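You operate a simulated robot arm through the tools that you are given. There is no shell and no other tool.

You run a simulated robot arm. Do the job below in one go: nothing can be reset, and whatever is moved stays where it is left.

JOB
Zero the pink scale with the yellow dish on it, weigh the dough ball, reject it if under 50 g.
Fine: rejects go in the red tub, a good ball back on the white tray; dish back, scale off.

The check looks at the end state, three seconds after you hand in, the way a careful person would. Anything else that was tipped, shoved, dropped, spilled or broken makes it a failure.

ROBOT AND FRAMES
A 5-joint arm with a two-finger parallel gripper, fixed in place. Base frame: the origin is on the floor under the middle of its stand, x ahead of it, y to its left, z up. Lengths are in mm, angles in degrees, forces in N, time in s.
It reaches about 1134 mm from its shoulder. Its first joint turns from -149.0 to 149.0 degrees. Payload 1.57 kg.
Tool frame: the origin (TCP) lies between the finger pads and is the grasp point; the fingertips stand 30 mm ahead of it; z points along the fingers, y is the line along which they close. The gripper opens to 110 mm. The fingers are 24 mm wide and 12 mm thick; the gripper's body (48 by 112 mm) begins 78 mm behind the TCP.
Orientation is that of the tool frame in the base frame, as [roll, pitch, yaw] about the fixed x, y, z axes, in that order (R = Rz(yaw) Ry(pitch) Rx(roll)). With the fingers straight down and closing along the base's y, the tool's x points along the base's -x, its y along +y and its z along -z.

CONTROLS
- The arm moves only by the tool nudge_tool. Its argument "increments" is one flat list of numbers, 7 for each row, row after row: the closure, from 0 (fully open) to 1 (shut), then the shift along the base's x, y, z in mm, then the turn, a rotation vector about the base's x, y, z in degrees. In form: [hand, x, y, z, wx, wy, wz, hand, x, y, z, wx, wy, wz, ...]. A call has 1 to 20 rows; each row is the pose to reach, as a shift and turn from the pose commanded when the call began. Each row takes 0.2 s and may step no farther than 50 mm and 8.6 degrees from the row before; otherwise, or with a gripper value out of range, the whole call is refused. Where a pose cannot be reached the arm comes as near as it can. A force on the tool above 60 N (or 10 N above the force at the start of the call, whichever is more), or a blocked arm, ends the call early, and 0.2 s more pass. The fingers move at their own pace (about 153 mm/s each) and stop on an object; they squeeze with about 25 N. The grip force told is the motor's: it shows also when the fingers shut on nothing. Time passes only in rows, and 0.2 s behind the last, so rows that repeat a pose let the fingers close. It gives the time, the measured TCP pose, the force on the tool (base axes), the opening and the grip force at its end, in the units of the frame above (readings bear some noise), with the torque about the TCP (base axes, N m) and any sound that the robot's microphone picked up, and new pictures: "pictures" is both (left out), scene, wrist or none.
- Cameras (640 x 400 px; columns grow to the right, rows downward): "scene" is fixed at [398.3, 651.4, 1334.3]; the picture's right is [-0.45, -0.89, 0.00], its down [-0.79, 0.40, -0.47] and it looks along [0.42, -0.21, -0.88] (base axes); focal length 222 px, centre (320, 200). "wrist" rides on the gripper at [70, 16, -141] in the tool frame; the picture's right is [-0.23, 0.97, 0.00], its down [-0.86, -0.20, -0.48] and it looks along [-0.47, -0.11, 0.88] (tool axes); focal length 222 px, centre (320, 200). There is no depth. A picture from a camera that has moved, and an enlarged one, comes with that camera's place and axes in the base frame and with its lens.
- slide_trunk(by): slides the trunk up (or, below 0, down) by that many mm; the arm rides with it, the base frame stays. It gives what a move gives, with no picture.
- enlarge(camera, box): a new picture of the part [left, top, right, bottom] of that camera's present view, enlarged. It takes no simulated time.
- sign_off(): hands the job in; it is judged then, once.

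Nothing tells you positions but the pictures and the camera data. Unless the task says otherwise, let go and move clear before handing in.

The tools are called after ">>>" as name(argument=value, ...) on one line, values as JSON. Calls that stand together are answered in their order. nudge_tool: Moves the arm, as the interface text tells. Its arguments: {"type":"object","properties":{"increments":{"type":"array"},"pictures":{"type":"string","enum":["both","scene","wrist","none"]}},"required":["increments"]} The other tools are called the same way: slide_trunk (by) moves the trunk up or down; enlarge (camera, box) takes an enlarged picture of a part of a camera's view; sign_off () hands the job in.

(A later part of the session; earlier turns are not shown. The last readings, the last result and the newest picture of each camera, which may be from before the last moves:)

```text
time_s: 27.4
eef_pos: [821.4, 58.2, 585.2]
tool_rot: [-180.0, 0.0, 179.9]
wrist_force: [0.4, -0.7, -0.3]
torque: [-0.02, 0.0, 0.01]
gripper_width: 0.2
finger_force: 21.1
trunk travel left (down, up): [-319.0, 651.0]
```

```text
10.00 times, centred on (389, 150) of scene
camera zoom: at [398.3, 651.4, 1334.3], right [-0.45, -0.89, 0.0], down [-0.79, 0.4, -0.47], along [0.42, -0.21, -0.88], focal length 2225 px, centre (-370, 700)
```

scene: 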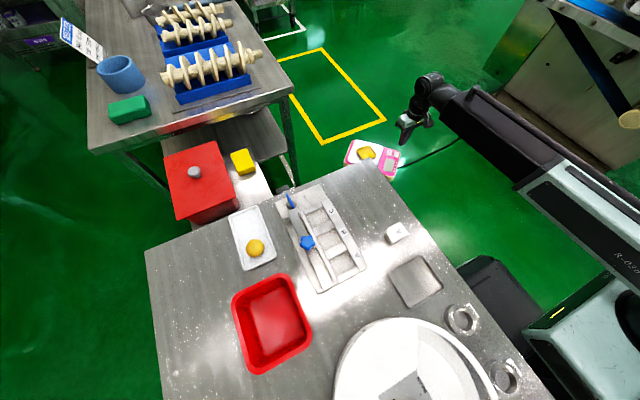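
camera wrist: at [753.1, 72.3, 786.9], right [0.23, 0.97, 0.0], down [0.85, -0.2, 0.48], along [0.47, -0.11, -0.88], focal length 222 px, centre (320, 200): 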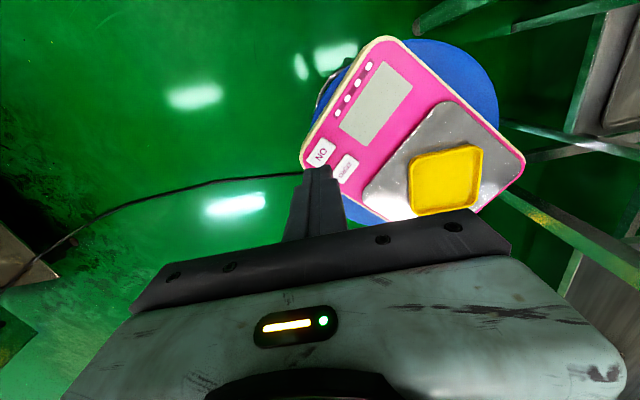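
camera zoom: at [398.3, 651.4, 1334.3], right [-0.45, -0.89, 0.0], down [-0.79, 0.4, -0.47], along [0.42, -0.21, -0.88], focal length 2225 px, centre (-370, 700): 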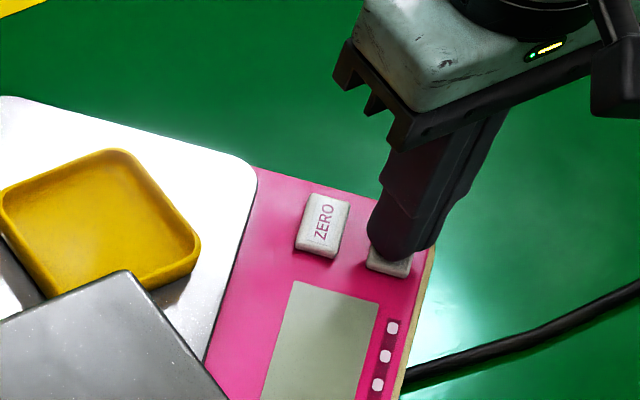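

No contact yet at tip z≈555. I'll continue in 1.5 mm steps.

>>> slide_trunk(by=-1.5)

>>> slide_trunk(by=-1)

>>> enlarge(camera="scene", box=[365, 130, 413, 170])

```text
time_s: 27.9
eef_pos: [820.9, 58.8, 585.1]
tool_rot: [-180.0, 0.0, 180.0]
wrist_force: [0.8, 1.0, 0.6]
torque: [0.02, 0.0, -0.04]
gripper_width: 0.0
finger_force: 21.3
trunk travel left (down, up): [-318.0, 652.0]
```

```text
time_s: 28.4
eef_pos: [821.3, 57.8, 584.0]
tool_rot: [179.9, 0.0, 180.0]
wrist_force: [0.6, -0.3, 1.6]
torque: [0.03, 0.02, 0.02]
gripper_width: 0.0
finger_force: 21.1
trunk travel left (down, up): [-317.0, 653.0]
heard: click
```

```text
10.00 times, centred on (389, 150) of scene
camera zoom: at [398.3, 651.4, 1334.3], right [-0.45, -0.89, 0.0], down [-0.79, 0.4, -0.47], along [0.42, -0.21, -0.88], focal length 2225 px, centre (-370, 700)
```

zoom: 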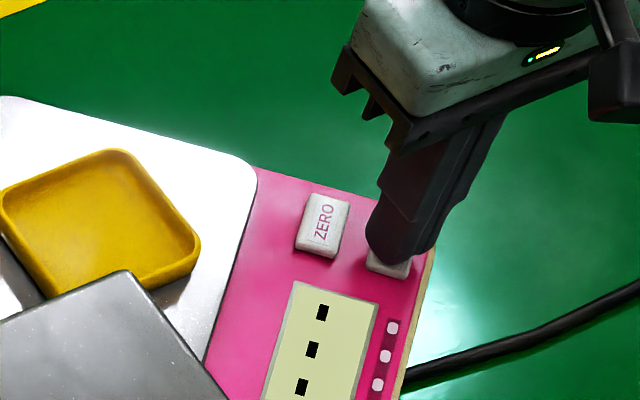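

A click was heard and the display shows dashes, so the scale is on. I'll release the button at once and look at the display.

>>> slide_trunk(by=12)

>>> enlarge(camera="scene", box=[365, 130, 413, 170])

>>> enlarge(camera="wrist", box=[220, 40, 460, 190])

```text
time_s: 29.0
eef_pos: [821.1, 59.5, 595.1]
tool_rot: [180.0, 0.1, 179.9]
wrist_force: [0.2, -0.2, 0.0]
torque: [-0.01, -0.06, 0.06]
gripper_width: 0.0
finger_force: 21.1
trunk travel left (down, up): [-329.0, 641.0]
```

```text
10.00 times, centred on (389, 150) of scene
camera zoom: at [398.3, 651.4, 1334.3], right [-0.45, -0.89, 0.0], down [-0.79, 0.4, -0.47], along [0.42, -0.21, -0.88], focal length 2225 px, centre (-370, 700)
```

zoom: 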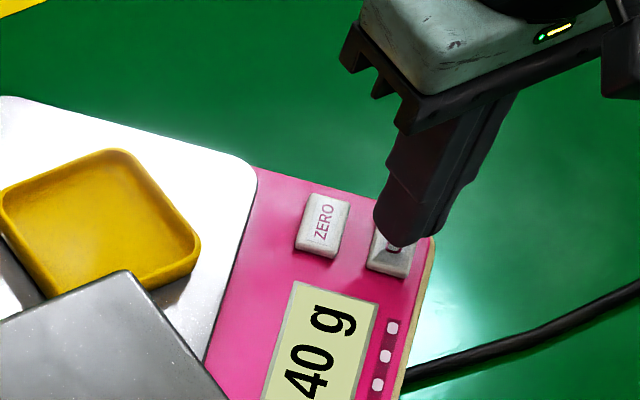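

```text
2.67 times, centred on (340, 115) of wrist
camera zoom: at [751.2, 75.1, 735.4], right [0.23, 0.97, 0.0], down [0.85, -0.2, 0.48], along [0.47, -0.11, -0.88], focal length 592 px, centre (267, 427)
```

zoom: 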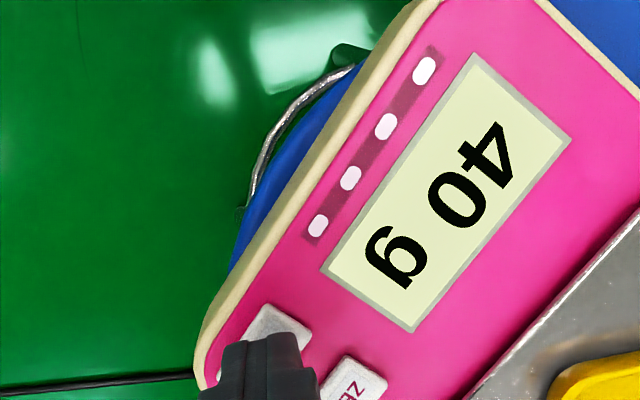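

The scale reads 40 g with the dish on it. I'll move over ZERO (about +24, +22.5) with the fingers kept closed.

>>> nudge_tool(increments=[1, 12, 11, 0, 0, 0, 0, 1, 24, 22.5, 0, 0, 0, 0, 1, 24, 22.5, 0, 0, 0, 0], pictures="wrist")

>>> enlarge(camera="wrist", box=[220, 80, 460, 230])

>>> enlarge(camera="scene", box=[365, 130, 413, 170])

```text
time_s: 29.8
eef_pos: [845.2, 81.0, 595.7]
tool_rot: [180.0, 0.0, 179.9]
wrist_force: [0.4, 0.0, 0.6]
torque: [0.02, 0.01, 0.02]
gripper_width: 0.0
finger_force: 21.0
trunk travel left (down, up): [-329.0, 641.0]
camera wrist: at [775.4, 97.6, 735.4], right [0.23, 0.97, 0.0], down [0.85, -0.2, 0.48], along [0.47, -0.11, -0.88], focal length 222 px, centre (320, 200)
```

wrist: 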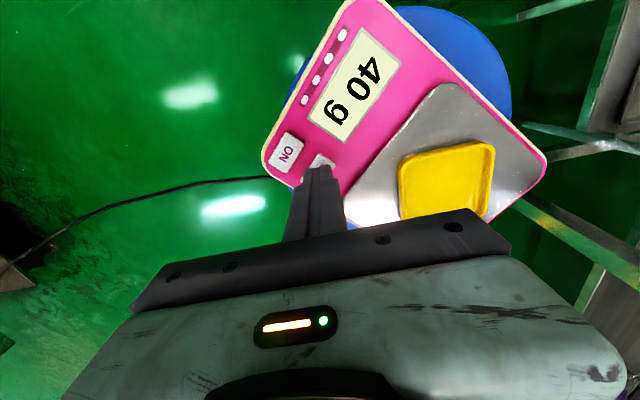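

```text
2.67 times, centred on (340, 155) of wrist
camera zoom: at [775.4, 97.6, 735.4], right [0.23, 0.97, 0.0], down [0.85, -0.2, 0.48], along [0.47, -0.11, -0.88], focal length 592 px, centre (267, 320)
```

zoom: 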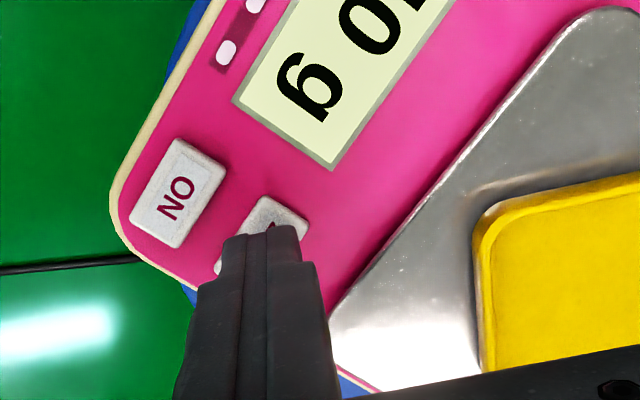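

```text
10.00 times, centred on (389, 150) of scene
camera zoom: at [398.3, 651.4, 1334.3], right [-0.45, -0.89, 0.0], down [-0.79, 0.4, -0.47], along [0.42, -0.21, -0.88], focal length 2225 px, centre (-370, 700)
```

zoom: 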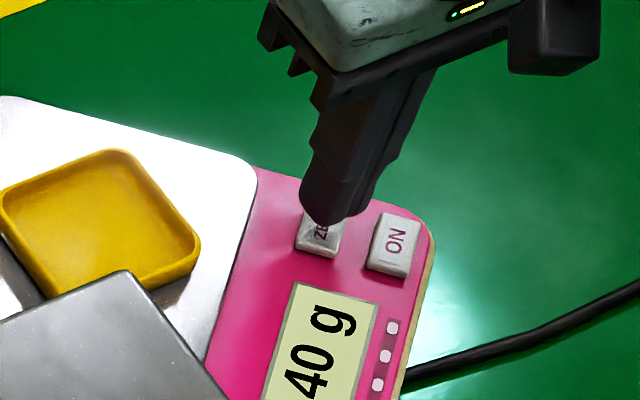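

Aligned over ZERO and clear of the platform. I'll lower 9 mm and then creep for the click.

>>> slide_trunk(by=-9.5)

>>> slide_trunk(by=-1)

>>> slide_trunk(by=-1)

```text
time_s: 30.4
eef_pos: [845.2, 80.5, 585.8]
tool_rot: [180.0, 0.0, 179.9]
wrist_force: [0.7, -0.8, 0.1]
torque: [-0.04, -0.01, 0.02]
gripper_width: 0.0
finger_force: 21.1
trunk travel left (down, up): [-319.0, 651.0]
```

```text
time_s: 30.9
eef_pos: [845.3, 81.0, 585.6]
tool_rot: [180.0, 0.1, 179.9]
wrist_force: [0.1, -0.6, 0.0]
torque: [0.04, 0.03, 0.01]
gripper_width: 0.0
finger_force: 21.1
trunk travel left (down, up): [-318.0, 652.0]
```

```text
time_s: 31.4
eef_pos: [845.9, 79.7, 585.4]
tool_rot: [-180.0, 0.1, 180.0]
wrist_force: [0.0, 0.1, 0.4]
torque: [0.02, 0.02, -0.03]
gripper_width: 0.0
finger_force: 20.9
trunk travel left (down, up): [-317.0, 653.0]
```

>>> slide_trunk(by=-0.7)

>>> enlarge(camera="scene", box=[365, 130, 413, 170])

```text
time_s: 31.9
eef_pos: [845.1, 80.9, 583.3]
tool_rot: [-180.0, 0.0, 179.8]
wrist_force: [1.6, -0.2, 2.0]
torque: [-0.01, 0.0, 0.03]
gripper_width: 0.0
finger_force: 21.0
trunk travel left (down, up): [-317.0, 653.0]
heard: click
```

```text
10.00 times, centred on (389, 150) of scene
camera zoom: at [398.3, 651.4, 1334.3], right [-0.45, -0.89, 0.0], down [-0.79, 0.4, -0.47], along [0.42, -0.21, -0.88], focal length 2225 px, centre (-370, 700)
```

zoom: 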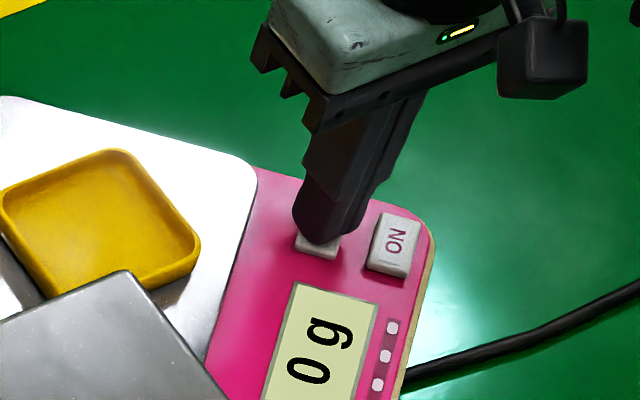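

The scale clicked and now shows 0 g. I'll release ZERO, confirm the reading holds, and rise to travel height.

>>> slide_trunk(by=30)

>>> enlarge(camera="scene", box=[345, 130, 409, 170])

>>> slide_trunk(by=350)

>>> enlarge(camera="scene", box=[345, 130, 409, 170])

```text
time_s: 32.6
eef_pos: [845.5, 81.6, 613.0]
tool_rot: [179.9, 0.0, 179.9]
wrist_force: [-0.1, 1.3, 0.8]
torque: [-0.02, -0.01, 0.01]
gripper_width: 0.0
finger_force: 21.6
trunk travel left (down, up): [-347.0, 623.0]
```

```text
10.00 times, centred on (377, 150) of scene
camera zoom: at [398.3, 651.4, 1334.3], right [-0.45, -0.89, 0.0], down [-0.79, 0.4, -0.47], along [0.42, -0.21, -0.88], focal length 2225 px, centre (-250, 700)
```

zoom: 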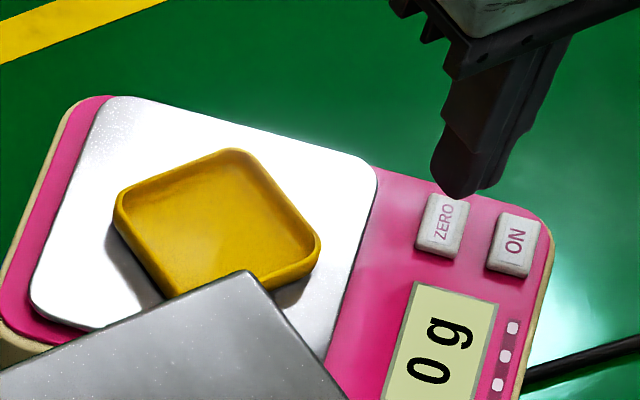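

```text
time_s: 36.1
eef_pos: [845.8, 80.3, 963.8]
tool_rot: [-179.9, 0.0, 180.0]
wrist_force: [0.1, 0.1, -0.2]
torque: [0.0, 0.02, 0.02]
gripper_width: 0.0
finger_force: 21.0
trunk travel left (down, up): [-697.0, 273.0]
```

```text
10.00 times, centred on (377, 150) of scene
camera zoom: at [398.3, 651.4, 1334.3], right [-0.45, -0.89, 0.0], down [-0.79, 0.4, -0.47], along [0.42, -0.21, -0.88], focal length 2225 px, centre (-250, 700)
```

zoom: 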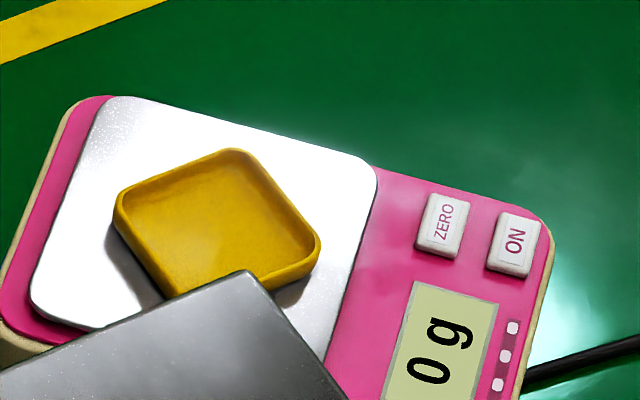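

Zero holds. I'll travel at this height across to above the dough ball near (595, 717), opening the gripper on the way.

>>> nudge_tool(increments=[1, -15.6, 39.6, 0, 0, 0, 0, 1, -31.3, 79.3, 0, 0, 0, 0, 0.9, -46.9, 118.9, 0, 0, 0, 0, 0.8, -62.6, 158.6, 0, 0, 0, 0, 0.7, -78.2, 198.2, 0, 0, 0, 0, 0.6, -93.9, 237.9, 0, 0, 0, 0, 0.5, -109.5, 277.5, 0, 0, 0, 0, 0.4, -125.2, 317.2, 0, 0, 0, 0, 0.3, -140.8, 356.8, 0, 0, 0, 0, 0.2, -156.4, 396.4, 0, 0, 0, 0, 0.2, -172.1, 436.1, 0, 0, 0, 0, 0.2, -187.7, 475.7, 0, 0, 0, 0, 0.2, -203.4, 515.4, 0, 0, 0, 0, 0.2, -219, 555, 0, 0, 0, 0, 0.2, -234.7, 594.7, 0, 0, 0, 0, 0.2, -250.3, 634.3, 0, 0, 0, 0, 0.2, -250.3, 634.3, 0, 0, 0, 0], pictures="both")

```text
time_s: 39.7
eef_pos: [594.9, 712.5, 963.9]
tool_rot: [180.0, 0.1, 179.9]
wrist_force: [0.3, 0.3, -0.7]
torque: [-0.01, 0.01, -0.02]
gripper_width: 88.2
finger_force: 0.0
trunk travel left (down, up): [-697.0, 273.0]
camera wrist: at [524.3, 729.3, 1103.0], right [0.23, 0.97, 0.0], down [0.85, -0.2, 0.48], along [0.47, -0.11, -0.88], focal length 222 px, centre (320, 200)
```

scene: 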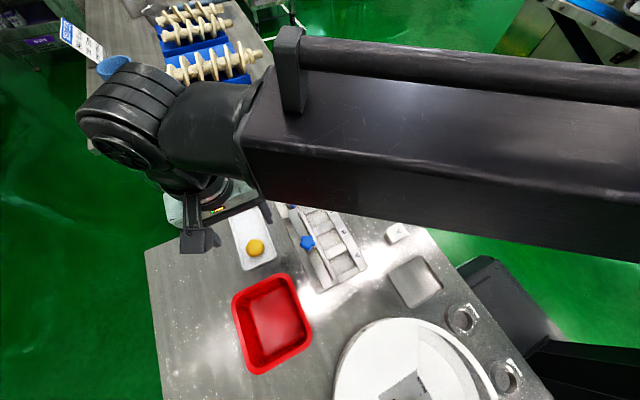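
wrist: 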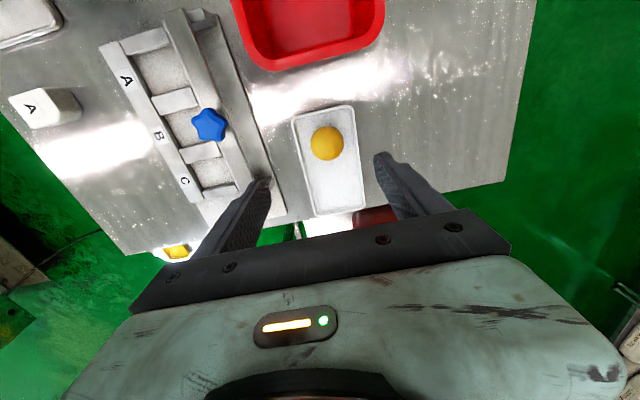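

The ball and tray are now in the wrist view. I'll zoom in to locate the ball accurately and inspect the tub.

>>> enlarge(camera="wrist", box=[260, 90, 400, 220])

>>> enlarge(camera="scene", box=[215, 200, 315, 380])

>>> enlarge(camera="wrist", box=[220, 0, 400, 90])

```text
3.08 times, centred on (330, 155) of wrist
camera zoom: at [524.3, 729.3, 1103.0], right [0.23, 0.97, 0.0], down [0.85, -0.2, 0.48], along [0.47, -0.11, -0.88], focal length 684 px, centre (289, 338)
```

zoom: 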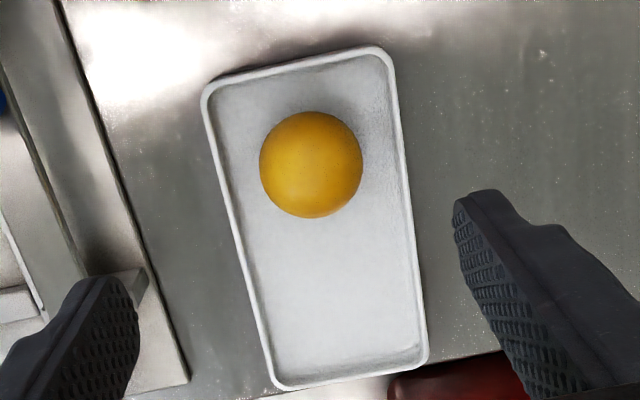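

```text
2.22 times, centred on (265, 290) of scene
camera zoom: at [398.3, 651.4, 1334.3], right [-0.45, -0.89, 0.0], down [-0.79, 0.4, -0.47], along [0.42, -0.21, -0.88], focal length 494 px, centre (442, 0)
```

zoom: 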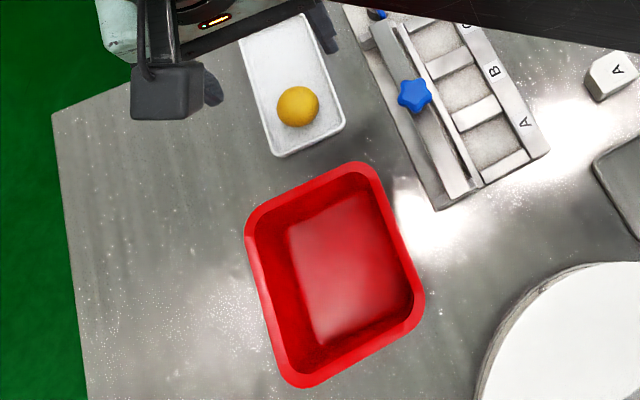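

```text
3.56 times, centred on (310, 45) of wrist
camera zoom: at [524.3, 729.3, 1103.0], right [0.23, 0.97, 0.0], down [0.85, -0.2, 0.48], along [0.47, -0.11, -0.88], focal length 790 px, centre (356, 751)
```

zoom: 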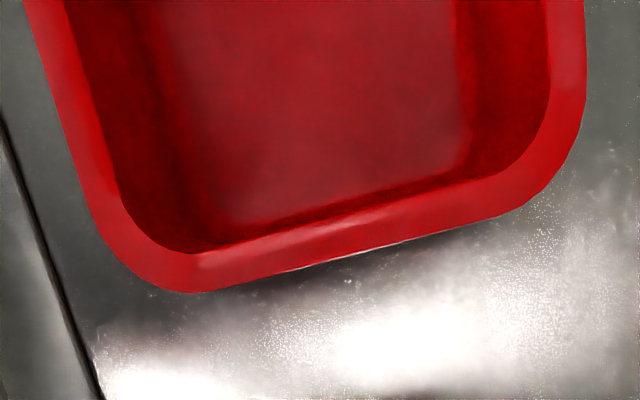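

The ball is about 43 mm across at (597, 721, 822), sitting on the tray. I'll centre over it and lower part way.

>>> nudge_tool(increments=[0.2, 2.7, 8, 0, 0, 0, 0, 0.2, 2.7, 8, 0, 0, 0, 0], pictures="none")

>>> slide_trunk(by=-85)

>>> enlarge(camera="wrist", box=[220, 90, 440, 228])

>>> enlarge(camera="scene", box=[180, 160, 340, 290])

```text
time_s: 40.3
eef_pos: [592.1, 714.2, 962.7]
tool_rot: [179.9, 0.1, 179.8]
wrist_force: [-0.6, -0.1, -0.2]
torque: [0.0, -0.01, 0.0]
gripper_width: 87.9
finger_force: 0.0
out of reach, approached as far as the arm can: row 1, 2
trunk travel left (down, up): [-697.0, 273.0]
```

```text
time_s: 41.5
eef_pos: [592.6, 714.4, 878.4]
tool_rot: [179.9, 0.1, 179.9]
wrist_force: [0.0, 0.3, -0.1]
torque: [0.02, 0.04, 0.02]
gripper_width: 88.1
finger_force: 0.0
trunk travel left (down, up): [-612.0, 358.0]
```

```text
2.90 times, centred on (330, 159) of wrist
camera zoom: at [522.3, 730.5, 1018.2], right [0.23, 0.97, 0.0], down [0.85, -0.2, 0.48], along [0.47, -0.11, -0.88], focal length 644 px, centre (291, 319)
```

zoom: 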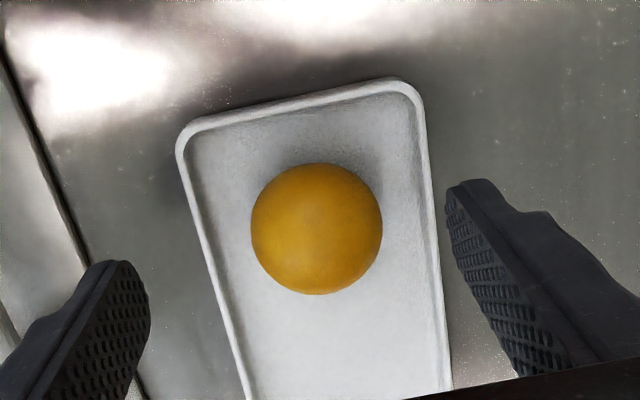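

```text
3.08 times, centred on (260, 225) of scene
camera zoom: at [398.3, 651.4, 1334.3], right [-0.45, -0.89, 0.0], down [-0.79, 0.4, -0.47], along [0.42, -0.21, -0.88], focal length 685 px, centre (505, 123)
```

zoom: 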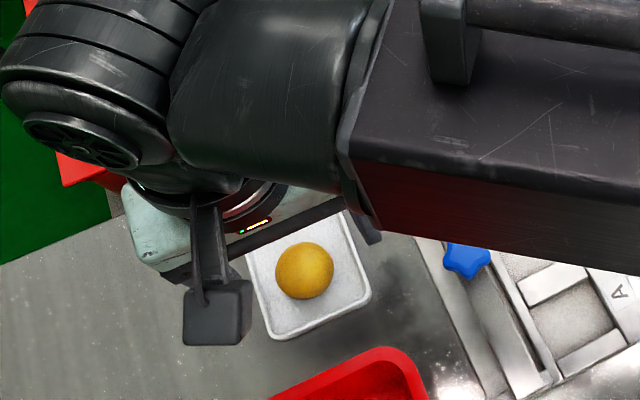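

The ball is about 8 mm past the vertical-tool reach limit. I'll tilt the tool outward by about 4° along the arm's radial direction to reach its centre.

>>> nudge_tool(increments=[0.2, 0, 0, 0, 3.08, -2.56, 0, 0.2, 3.5, 5.7, 0, 3.08, -2.56, 0, 0.2, 3.5, 5.7, 0, 3.08, -2.56, 0], pictures="wrist")

>>> enlarge(camera="wrist", box=[220, 90, 440, 228])

```text
time_s: 42.3
eef_pos: [595.7, 719.7, 879.5]
tool_rot: [176.8, 2.7, 179.9]
wrist_force: [-0.9, 0.1, 0.4]
torque: [0.0, 0.01, -0.03]
gripper_width: 88.1
finger_force: 0.0
trunk travel left (down, up): [-612.0, 358.0]
camera wrist: at [519.4, 728.8, 1016.1], right [0.23, 0.97, 0.07], down [0.83, -0.23, 0.51], along [0.51, -0.06, -0.86], focal length 222 px, centre (320, 200)
```

wrist: 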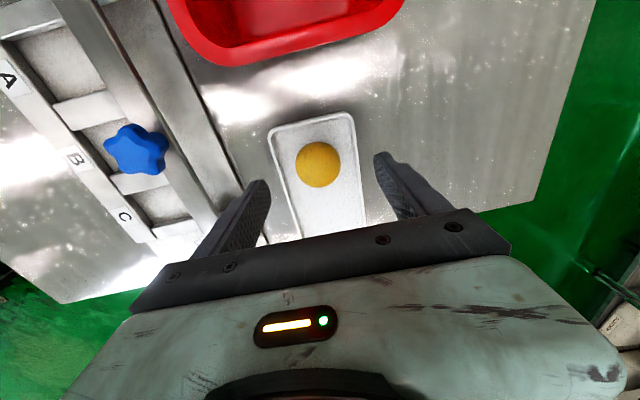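

```text
2.90 times, centred on (330, 159) of wrist
camera zoom: at [519.4, 728.8, 1016.1], right [0.23, 0.97, 0.07], down [0.83, -0.23, 0.51], along [0.51, -0.06, -0.86], focal length 644 px, centre (291, 319)
```

zoom: 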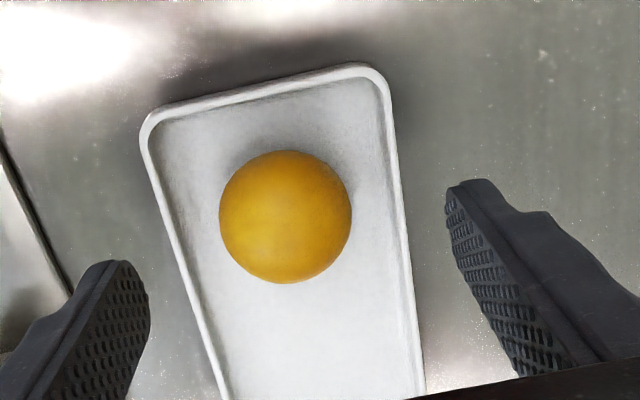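

Tilt reached and the TCP is over the ball. I'll lower 30 mm and check clearance to the tray rim.

>>> slide_trunk(by=-30)

>>> enlarge(camera="wrist", box=[220, 90, 440, 228])

>>> enlarge(camera="scene", box=[210, 200, 300, 280])

```text
time_s: 43.0
eef_pos: [594.9, 719.4, 848.5]
tool_rot: [176.8, 2.6, 180.0]
wrist_force: [-0.4, 0.2, 0.9]
torque: [0.0, 0.03, 0.01]
gripper_width: 88.0
finger_force: 0.1
trunk travel left (down, up): [-582.0, 388.0]
```

```text
2.90 times, centred on (330, 159) of wrist
camera zoom: at [519.3, 728.6, 986.1], right [0.23, 0.97, 0.06], down [0.83, -0.23, 0.51], along [0.51, -0.06, -0.86], focal length 644 px, centre (291, 319)
```

zoom: 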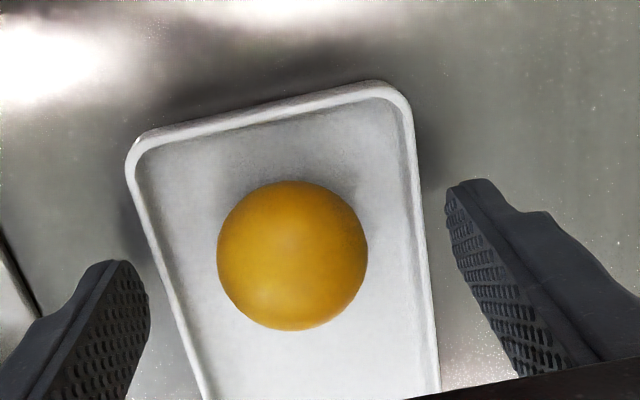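

```text
5.00 times, centred on (255, 240) of scene
camera zoom: at [398.3, 651.4, 1334.3], right [-0.45, -0.89, 0.0], down [-0.79, 0.4, -0.47], along [0.42, -0.21, -0.88], focal length 1112 px, centre (645, 0)
```

zoom: 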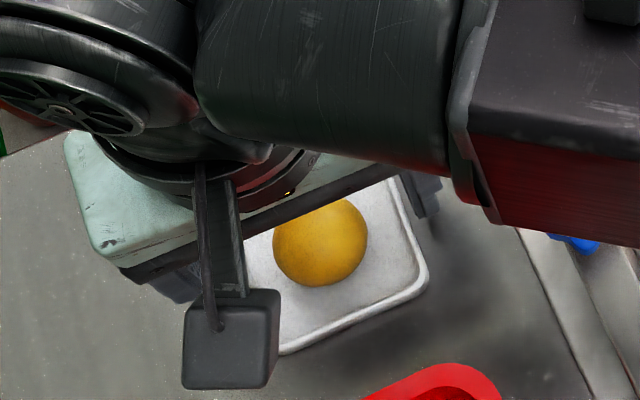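

Ball is centred between the tips. I'll go down 4 mm more and close in small steps, watching the grip force.

>>> slide_trunk(by=-4)

>>> nudge_tool(increments=[0.4, 0, 0, 0, 0, 0, 0, 0.5, 0, 0, 0, 0, 0, 0, 0.58, 0, 0, 0, 0, 0, 0, 0.6, 0, 0, 0, 0, 0, 0, 0.61, 0, 0, 0, 0, 0, 0, 0.61, 0, 0, 0, 0, 0, 0], pictures="wrist")

```text
time_s: 43.6
eef_pos: [595.0, 719.1, 844.8]
tool_rot: [176.8, 2.7, 179.9]
wrist_force: [-0.3, 0.3, 0.1]
torque: [-0.01, -0.04, 0.0]
gripper_width: 88.1
finger_force: 0.0
trunk travel left (down, up): [-578.0, 392.0]
```

```text
time_s: 45.0
eef_pos: [596.0, 719.8, 845.8]
tool_rot: [176.7, 2.7, 179.9]
wrist_force: [0.5, -3.0, 5.4]
torque: [-0.25, 0.07, 0.0]
gripper_width: 44.9
finger_force: 1.1
trunk travel left (down, up): [-578.0, 392.0]
camera wrist: at [519.1, 728.1, 982.7], right [0.23, 0.97, 0.07], down [0.83, -0.23, 0.51], along [0.51, -0.06, -0.86], focal length 222 px, centre (320, 200)
```

wrist: 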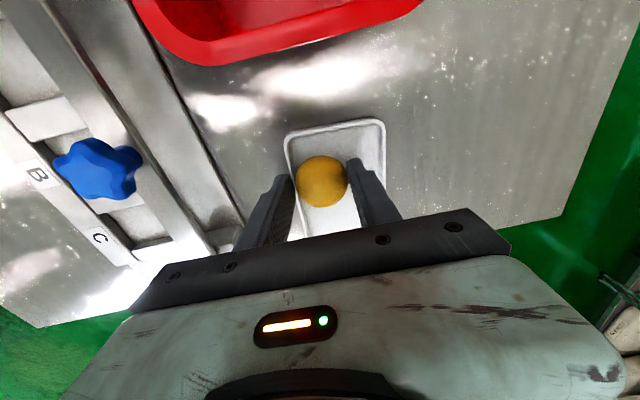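

There's an unexpected 5 N upward force and a small torque, so one fingertip may be touching the tray rim. I'll look closely before squeezing further.

>>> enlarge(camera="wrist", box=[240, 100, 420, 240])

>>> enlarge(camera="scene", box=[230, 215, 300, 275])

```text
2.86 times, centred on (330, 170) of wrist
camera zoom: at [519.1, 728.1, 982.7], right [0.23, 0.97, 0.07], down [0.83, -0.23, 0.51], along [0.51, -0.06, -0.86], focal length 635 px, centre (291, 286)
```

zoom: 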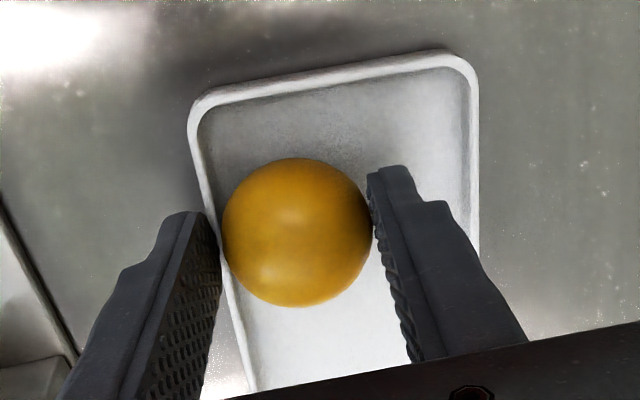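

```text
6.67 times, centred on (265, 245) of scene
camera zoom: at [398.3, 651.4, 1334.3], right [-0.45, -0.89, 0.0], down [-0.79, 0.4, -0.47], along [0.42, -0.21, -0.88], focal length 1483 px, centre (687, -100)
```

zoom: 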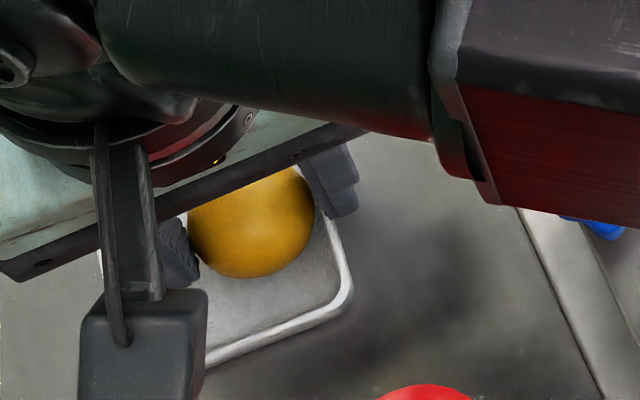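

The left tip caught the tray's rim and slid the tray about 16 mm in +y, so I'll have to push it back afterwards. The ball is between the pads, so I'll finish the grip with a slight squeeze, lift it clear, and then assess the tray.

>>> nudge_tool(increments=[0.615, 0, 0, 0, 0, 0, 0, 0.62, 0, 0, 0, 0, 0, 0, 0.625, 0, 0, 0, 0, 0, 0, 0.625, 0, 0, 0, 0, 0, 0], pictures="wrist")

>>> enlarge(camera="wrist", box=[240, 100, 420, 240])

```text
time_s: 46.0
eef_pos: [595.7, 721.5, 845.8]
tool_rot: [176.8, 2.7, 179.8]
wrist_force: [-0.8, -2.6, 5.7]
torque: [-0.22, 0.04, -0.01]
gripper_width: 43.7
finger_force: 1.3
trunk travel left (down, up): [-578.0, 392.0]
camera wrist: at [519.1, 728.2, 982.7], right [0.23, 0.97, 0.07], down [0.83, -0.23, 0.51], along [0.51, -0.06, -0.86], focal length 222 px, centre (320, 200)
```

wrist: 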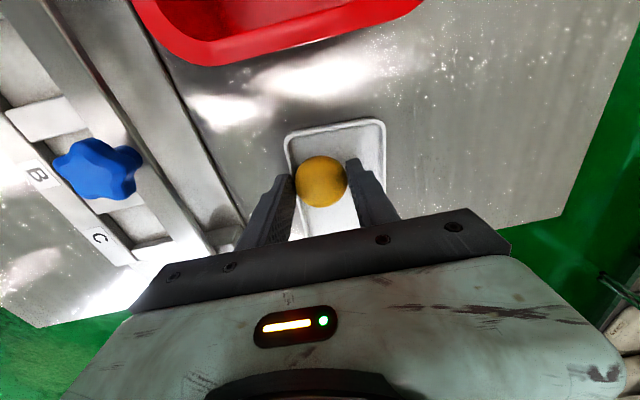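

```text
2.86 times, centred on (330, 170) of wrist
camera zoom: at [519.1, 728.2, 982.7], right [0.23, 0.97, 0.07], down [0.83, -0.23, 0.51], along [0.51, -0.06, -0.86], focal length 635 px, centre (291, 286)
```

zoom: 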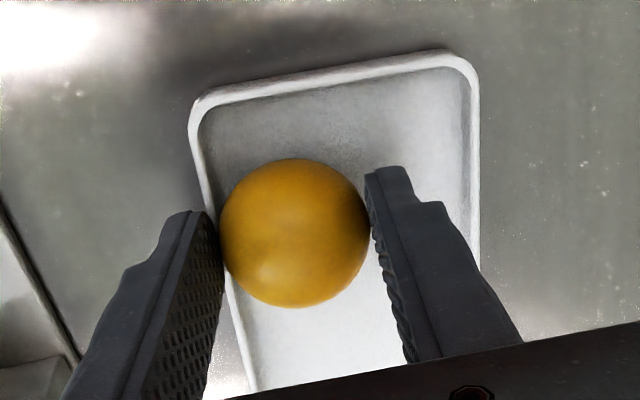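

The left tip is resting on the rim (5.7 N up). I'll raise 2 mm to unload it, then complete the grip.

>>> slide_trunk(by=2)

>>> nudge_tool(increments=[0.625, 0, 0, 0, 0, 0, 0, 0.63, 0, 0, 0, 0, 0, 0, 0.635, 0, 0, 0, 0, 0, 0, 0.635, 0, 0, 0, 0, 0, 0], pictures="wrist")

>>> enlarge(camera="wrist", box=[240, 100, 420, 240])

```text
time_s: 46.5
eef_pos: [595.5, 720.6, 848.2]
tool_rot: [176.8, 2.7, 179.8]
wrist_force: [-0.1, 0.2, -0.1]
torque: [0.03, -0.03, -0.03]
gripper_width: 42.4
finger_force: 15.9
trunk travel left (down, up): [-580.0, 390.0]
```

```text
time_s: 47.5
eef_pos: [595.8, 720.7, 846.2]
tool_rot: [176.8, 2.7, 179.7]
wrist_force: [-0.3, 0.4, -0.6]
torque: [-0.01, 0.0, 0.02]
gripper_width: 41.8
finger_force: 25.4
trunk travel left (down, up): [-580.0, 390.0]
camera wrist: at [519.4, 728.6, 984.1], right [0.23, 0.97, 0.06], down [0.83, -0.23, 0.51], along [0.51, -0.06, -0.86], focal length 222 px, centre (320, 200)
```

wrist: 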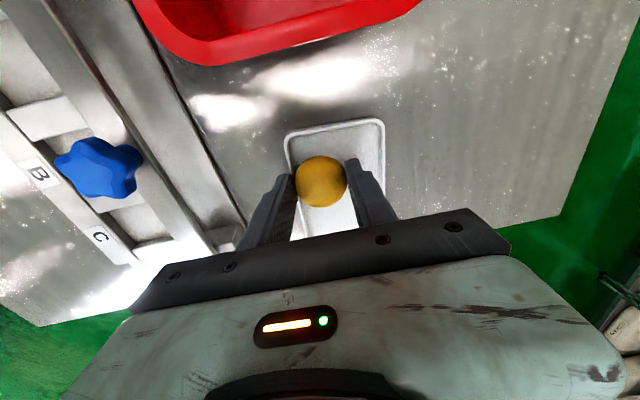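

```text
2.86 times, centred on (330, 170) of wrist
camera zoom: at [519.4, 728.6, 984.1], right [0.23, 0.97, 0.06], down [0.83, -0.23, 0.51], along [0.51, -0.06, -0.86], focal length 635 px, centre (291, 286)
```

zoom: 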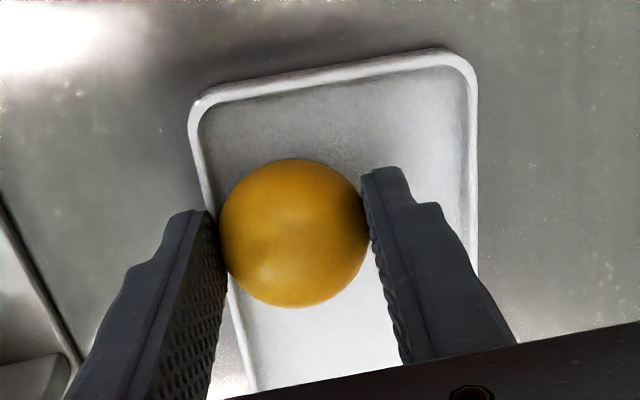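

Ball is gripped (41.8 mm, 25 N) with no residual wrist load. I'll lift it and then check the tray's position.

>>> slide_trunk(by=110)

>>> enlarge(camera="wrist", box=[200, 60, 460, 240])

>>> enlarge(camera="scene", box=[215, 200, 315, 300])

```text
time_s: 48.9
eef_pos: [595.2, 719.6, 956.5]
tool_rot: [176.9, 2.6, 179.9]
wrist_force: [-0.6, 0.0, -1.3]
torque: [-0.01, 0.0, 0.0]
gripper_width: 41.8
finger_force: 25.0
trunk travel left (down, up): [-690.0, 280.0]
```

```text
2.22 times, centred on (330, 150) of wrist
camera zoom: at [519.5, 728.8, 1094.0], right [0.23, 0.97, 0.06], down [0.83, -0.23, 0.51], along [0.51, -0.06, -0.86], focal length 494 px, centre (298, 311)
```

zoom: 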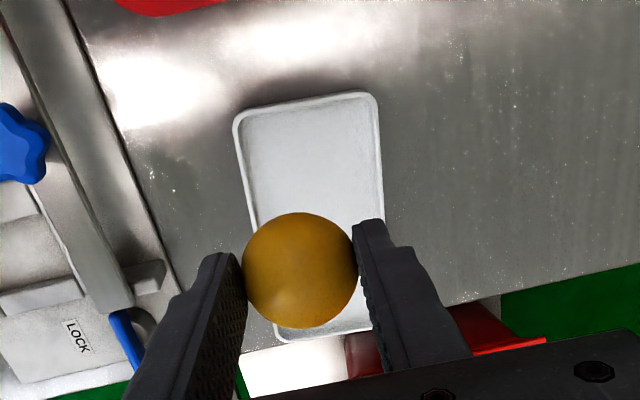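

```text
4.00 times, centred on (265, 250) of scene
camera zoom: at [398.3, 651.4, 1334.3], right [-0.45, -0.89, 0.0], down [-0.79, 0.4, -0.47], along [0.42, -0.21, -0.88], focal length 890 px, centre (540, 0)
```

zoom: 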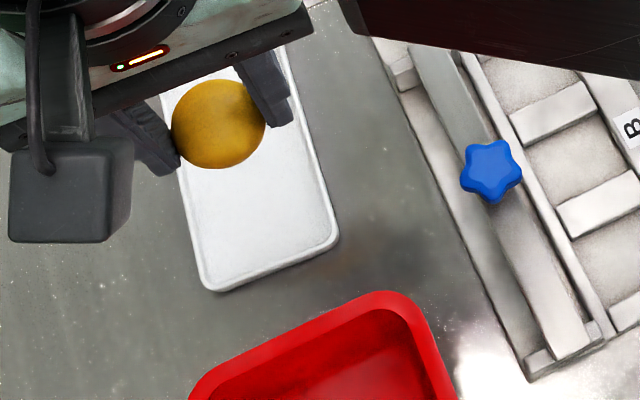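

The ball is up. I'll carry it to above the dish at (881, 180), straightening the tool once inside the vertical reach.

>>> nudge_tool(increments=[0.635, 20.4, -38.6, 0, 0, 0, 0, 0.635, 40.8, -77.1, 0, 0, 0, 0, 0.635, 61.2, -115.7, 0, -3.08, 2.56, 0, 0.635, 81.6, -154.2, 0, -3.08, 2.56, 0, 0.635, 102, -192.8, 0, -3.08, 2.56, 0, 0.635, 122.4, -231.3, 0, -3.08, 2.56, 0, 0.635, 142.8, -269.9, 0, -3.08, 2.56, 0, 0.635, 163.1, -308.5, 0, -3.08, 2.56, 0, 0.635, 183.5, -347, 0, -3.08, 2.56, 0, 0.635, 203.9, -385.6, 0, -3.08, 2.56, 0, 0.635, 224.3, -424.1, 0, -3.08, 2.56, 0, 0.635, 244.7, -462.7, 0, -3.08, 2.56, 0, 0.635, 265.1, -501.2, 0, -3.08, 2.56, 0, 0.635, 285.5, -539.8, 0, -3.08, 2.56, 0, 0.635, 285.5, -539.8, 0, -3.08, 2.56, 0], pictures="both")

>>> enlarge(camera="scene", box=[200, 190, 320, 290])

>>> enlarge(camera="scene", box=[345, 130, 409, 170])

```text
time_s: 52.1
eef_pos: [880.9, 178.8, 955.4]
tool_rot: [179.9, 0.2, -179.9]
wrist_force: [0.0, -0.7, -0.5]
torque: [0.03, 0.02, 0.02]
gripper_width: 42.0
finger_force: 25.2
trunk travel left (down, up): [-690.0, 280.0]
camera wrist: at [811.1, 195.1, 1096.0], right [0.23, 0.97, 0.0], down [0.85, -0.2, 0.48], along [0.47, -0.11, -0.88], focal length 222 px, centre (320, 200)
```

scene: 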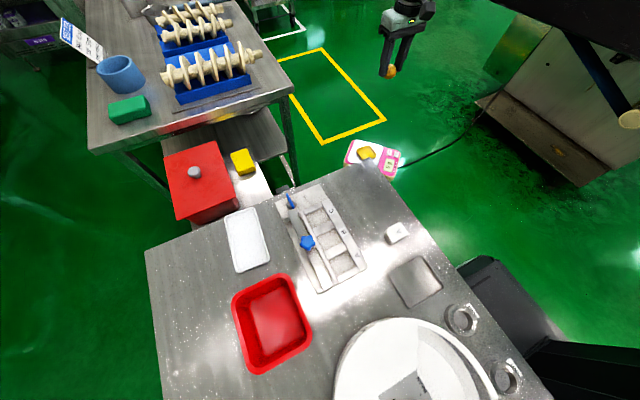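
wrist: 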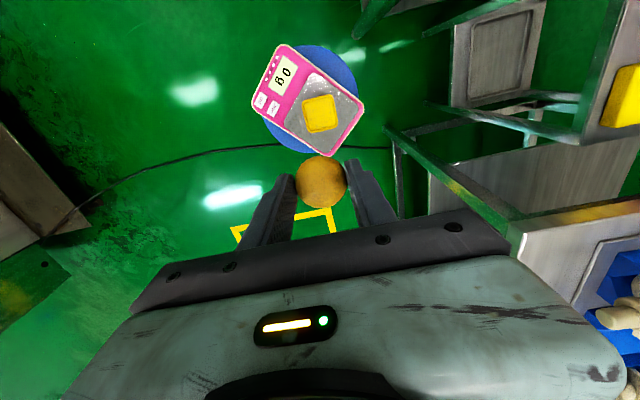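

```text
4.00 times, centred on (260, 240) of scene
camera zoom: at [398.3, 651.4, 1334.3], right [-0.45, -0.89, 0.0], down [-0.79, 0.4, -0.47], along [0.42, -0.21, -0.88], focal length 890 px, centre (560, 40)
```

zoom: 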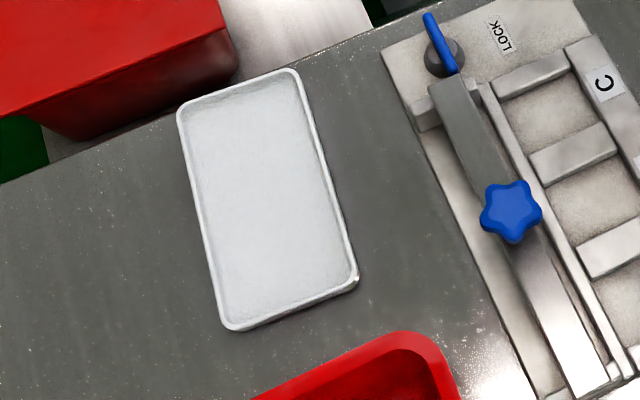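

```text
10.00 times, centred on (377, 150) of scene
camera zoom: at [398.3, 651.4, 1334.3], right [-0.45, -0.89, 0.0], down [-0.79, 0.4, -0.47], along [0.42, -0.21, -0.88], focal length 2225 px, centre (-250, 700)
```

zoom: 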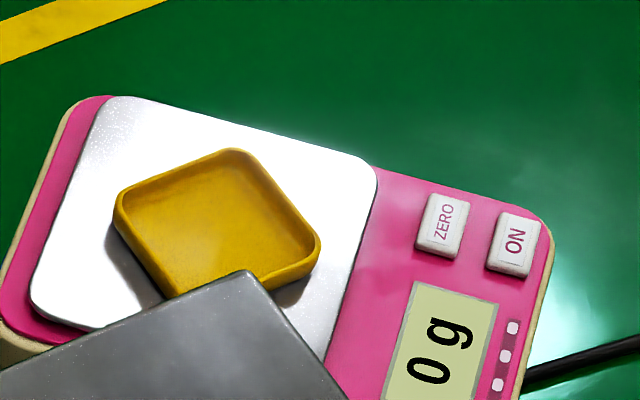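

The scale still holds 0 g. The tray was shifted about +15 mm in y and turned about 3°, and I'll restore that after weighing. Now I'll line up with the dish and lower the ball in stages.

>>> nudge_tool(increments=[0.635, 0, 1.8, 0, 0, 0, 0, 0.635, 0, 1.8, 0, 0, 0, 0], pictures="none")

>>> slide_trunk(by=-315)

>>> enlarge(camera="wrist", box=[200, 60, 440, 210])

>>> enlarge(camera="scene", box=[345, 110, 409, 170])

```text
time_s: 52.7
eef_pos: [881.9, 182.3, 955.7]
tool_rot: [-180.0, 0.1, 179.8]
wrist_force: [0.2, 0.4, -0.4]
torque: [-0.01, 0.04, 0.0]
gripper_width: 42.0
finger_force: 25.1
trunk travel left (down, up): [-690.0, 280.0]
```

```text
time_s: 55.8
eef_pos: [880.9, 181.1, 641.4]
tool_rot: [179.8, 0.1, -180.0]
wrist_force: [-0.4, 0.1, -0.8]
torque: [-0.01, -0.03, 0.0]
gripper_width: 41.8
finger_force: 24.8
trunk travel left (down, up): [-375.0, 595.0]
```

```text
2.67 times, centred on (320, 135) of wrist
camera zoom: at [811.0, 197.5, 781.1], right [0.23, 0.97, 0.0], down [0.85, -0.2, 0.48], along [0.47, -0.11, -0.88], focal length 592 px, centre (320, 373)
```

zoom: 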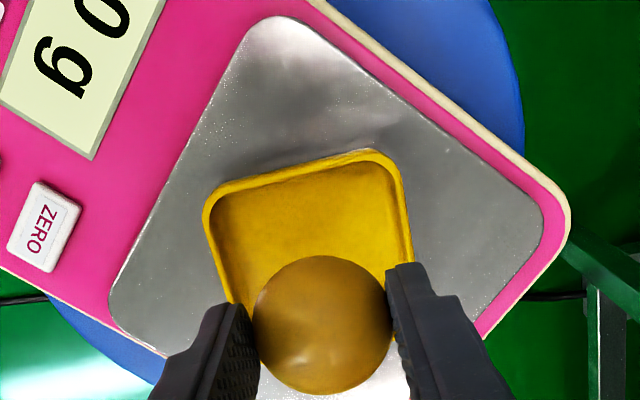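

```text
6.67 times, centred on (377, 140) of scene
camera zoom: at [398.3, 651.4, 1334.3], right [-0.45, -0.89, 0.0], down [-0.79, 0.4, -0.47], along [0.42, -0.21, -0.88], focal length 1483 px, centre (-60, 600)
```

zoom: 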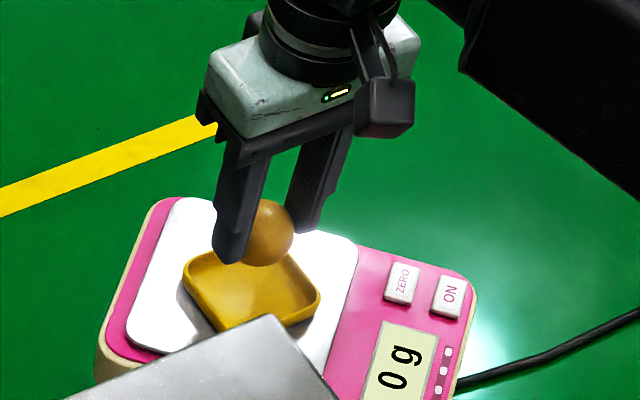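

Aligned above the dish. I'll lower 35 mm, then creep while watching the display for first contact.

>>> slide_trunk(by=-35)

>>> enlarge(camera="wrist", box=[200, 80, 440, 230])

>>> enlarge(camera="scene", box=[345, 120, 409, 170])

```text
time_s: 56.6
eef_pos: [880.9, 182.0, 605.9]
tool_rot: [180.0, 0.1, 179.9]
wrist_force: [-0.5, -0.4, -0.8]
torque: [-0.04, -0.01, -0.03]
gripper_width: 41.6
finger_force: 24.8
trunk travel left (down, up): [-340.0, 630.0]
```

```text
2.67 times, centred on (320, 155) of wrist
camera zoom: at [811.0, 197.5, 746.0], right [0.23, 0.97, 0.0], down [0.85, -0.2, 0.48], along [0.47, -0.11, -0.88], focal length 592 px, centre (320, 320)
```

zoom: 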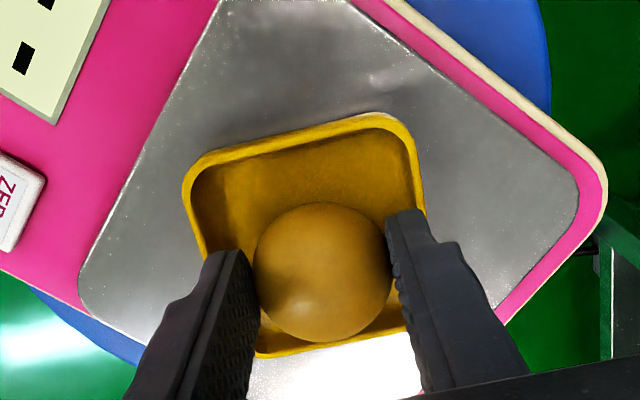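

```text
8.00 times, centred on (377, 145) of scene
camera zoom: at [398.3, 651.4, 1334.3], right [-0.45, -0.89, 0.0], down [-0.79, 0.4, -0.47], along [0.42, -0.21, -0.88], focal length 1780 px, centre (-136, 640)
```

zoom: 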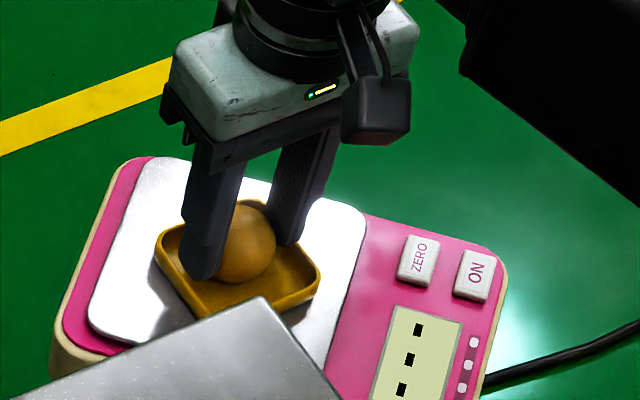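

The display shows dashes, so the ball may just be touching. I'll wait a moment and read it again before releasing.

>>> nudge_tool(increments=[0.635, 0, 0, 0, 0, 0, 0, 0.635, 0, 0, 0, 0, 0, 0, 0.635, 0, 0, 0, 0, 0, 0], pictures="none")

>>> enlarge(camera="scene", box=[345, 120, 409, 170])

```text
time_s: 57.4
eef_pos: [881.1, 181.2, 605.1]
tool_rot: [179.9, 0.0, 179.8]
wrist_force: [-0.4, -0.4, -0.8]
torque: [0.02, 0.03, -0.02]
gripper_width: 42.0
finger_force: 25.1
trunk travel left (down, up): [-340.0, 630.0]
```

```text
8.00 times, centred on (377, 145) of scene
camera zoom: at [398.3, 651.4, 1334.3], right [-0.45, -0.89, 0.0], down [-0.79, 0.4, -0.47], along [0.42, -0.21, -0.88], focal length 1780 px, centre (-136, 640)
```

zoom: 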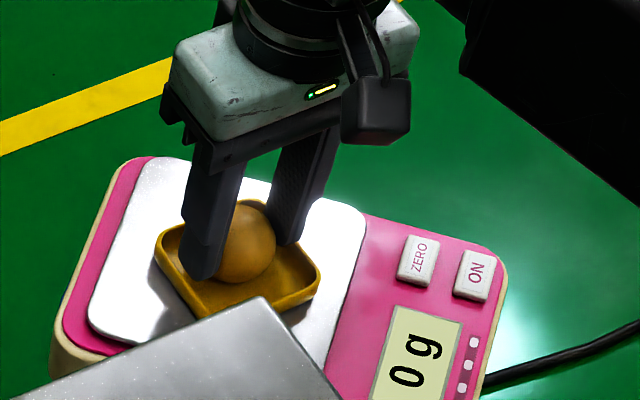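

It reads 0 g again, so there is little or no load yet. I'll lower in 1.5 mm steps.

>>> slide_trunk(by=-2)

>>> enlarge(camera="scene", box=[345, 120, 409, 170])

>>> slide_trunk(by=-1.5)

>>> enlarge(camera="scene", box=[345, 120, 409, 170])

```text
time_s: 57.9
eef_pos: [881.2, 180.9, 604.7]
tool_rot: [179.9, 0.1, 179.9]
wrist_force: [-0.1, -0.4, -0.5]
torque: [0.02, 0.0, 0.01]
gripper_width: 41.8
finger_force: 25.2
trunk travel left (down, up): [-338.0, 632.0]
```

```text
8.00 times, centred on (377, 145) of scene
camera zoom: at [398.3, 651.4, 1334.3], right [-0.45, -0.89, 0.0], down [-0.79, 0.4, -0.47], along [0.42, -0.21, -0.88], focal length 1780 px, centre (-136, 640)
```

zoom: 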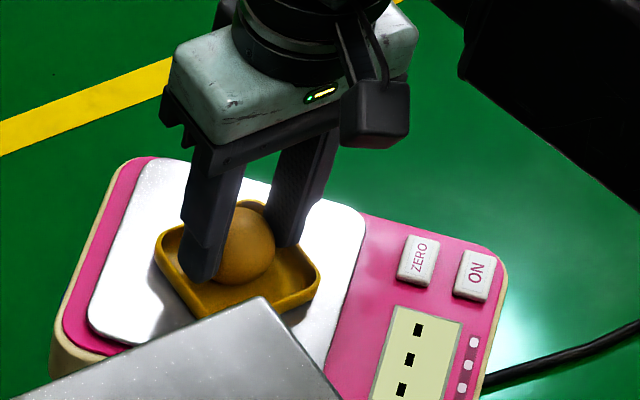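

```text
time_s: 58.4
eef_pos: [882.0, 180.8, 603.0]
tool_rot: [179.9, 0.1, 179.9]
wrist_force: [0.4, 0.0, 0.3]
torque: [0.0, 0.02, -0.01]
gripper_width: 41.9
finger_force: 25.1
trunk travel left (down, up): [-336.0, 634.0]
```

```text
8.00 times, centred on (377, 145) of scene
camera zoom: at [398.3, 651.4, 1334.3], right [-0.45, -0.89, 0.0], down [-0.79, 0.4, -0.47], along [0.42, -0.21, -0.88], focal length 1780 px, centre (-136, 640)
```

zoom: 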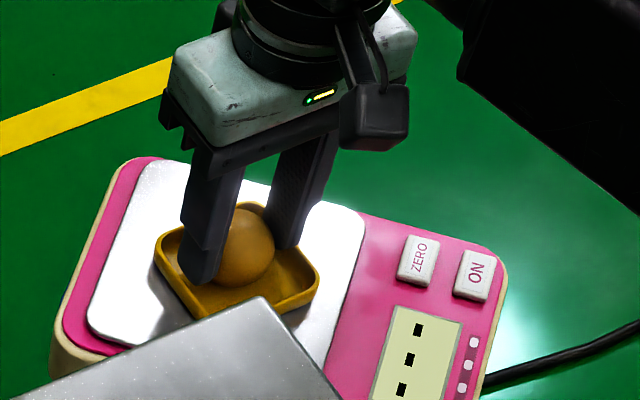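

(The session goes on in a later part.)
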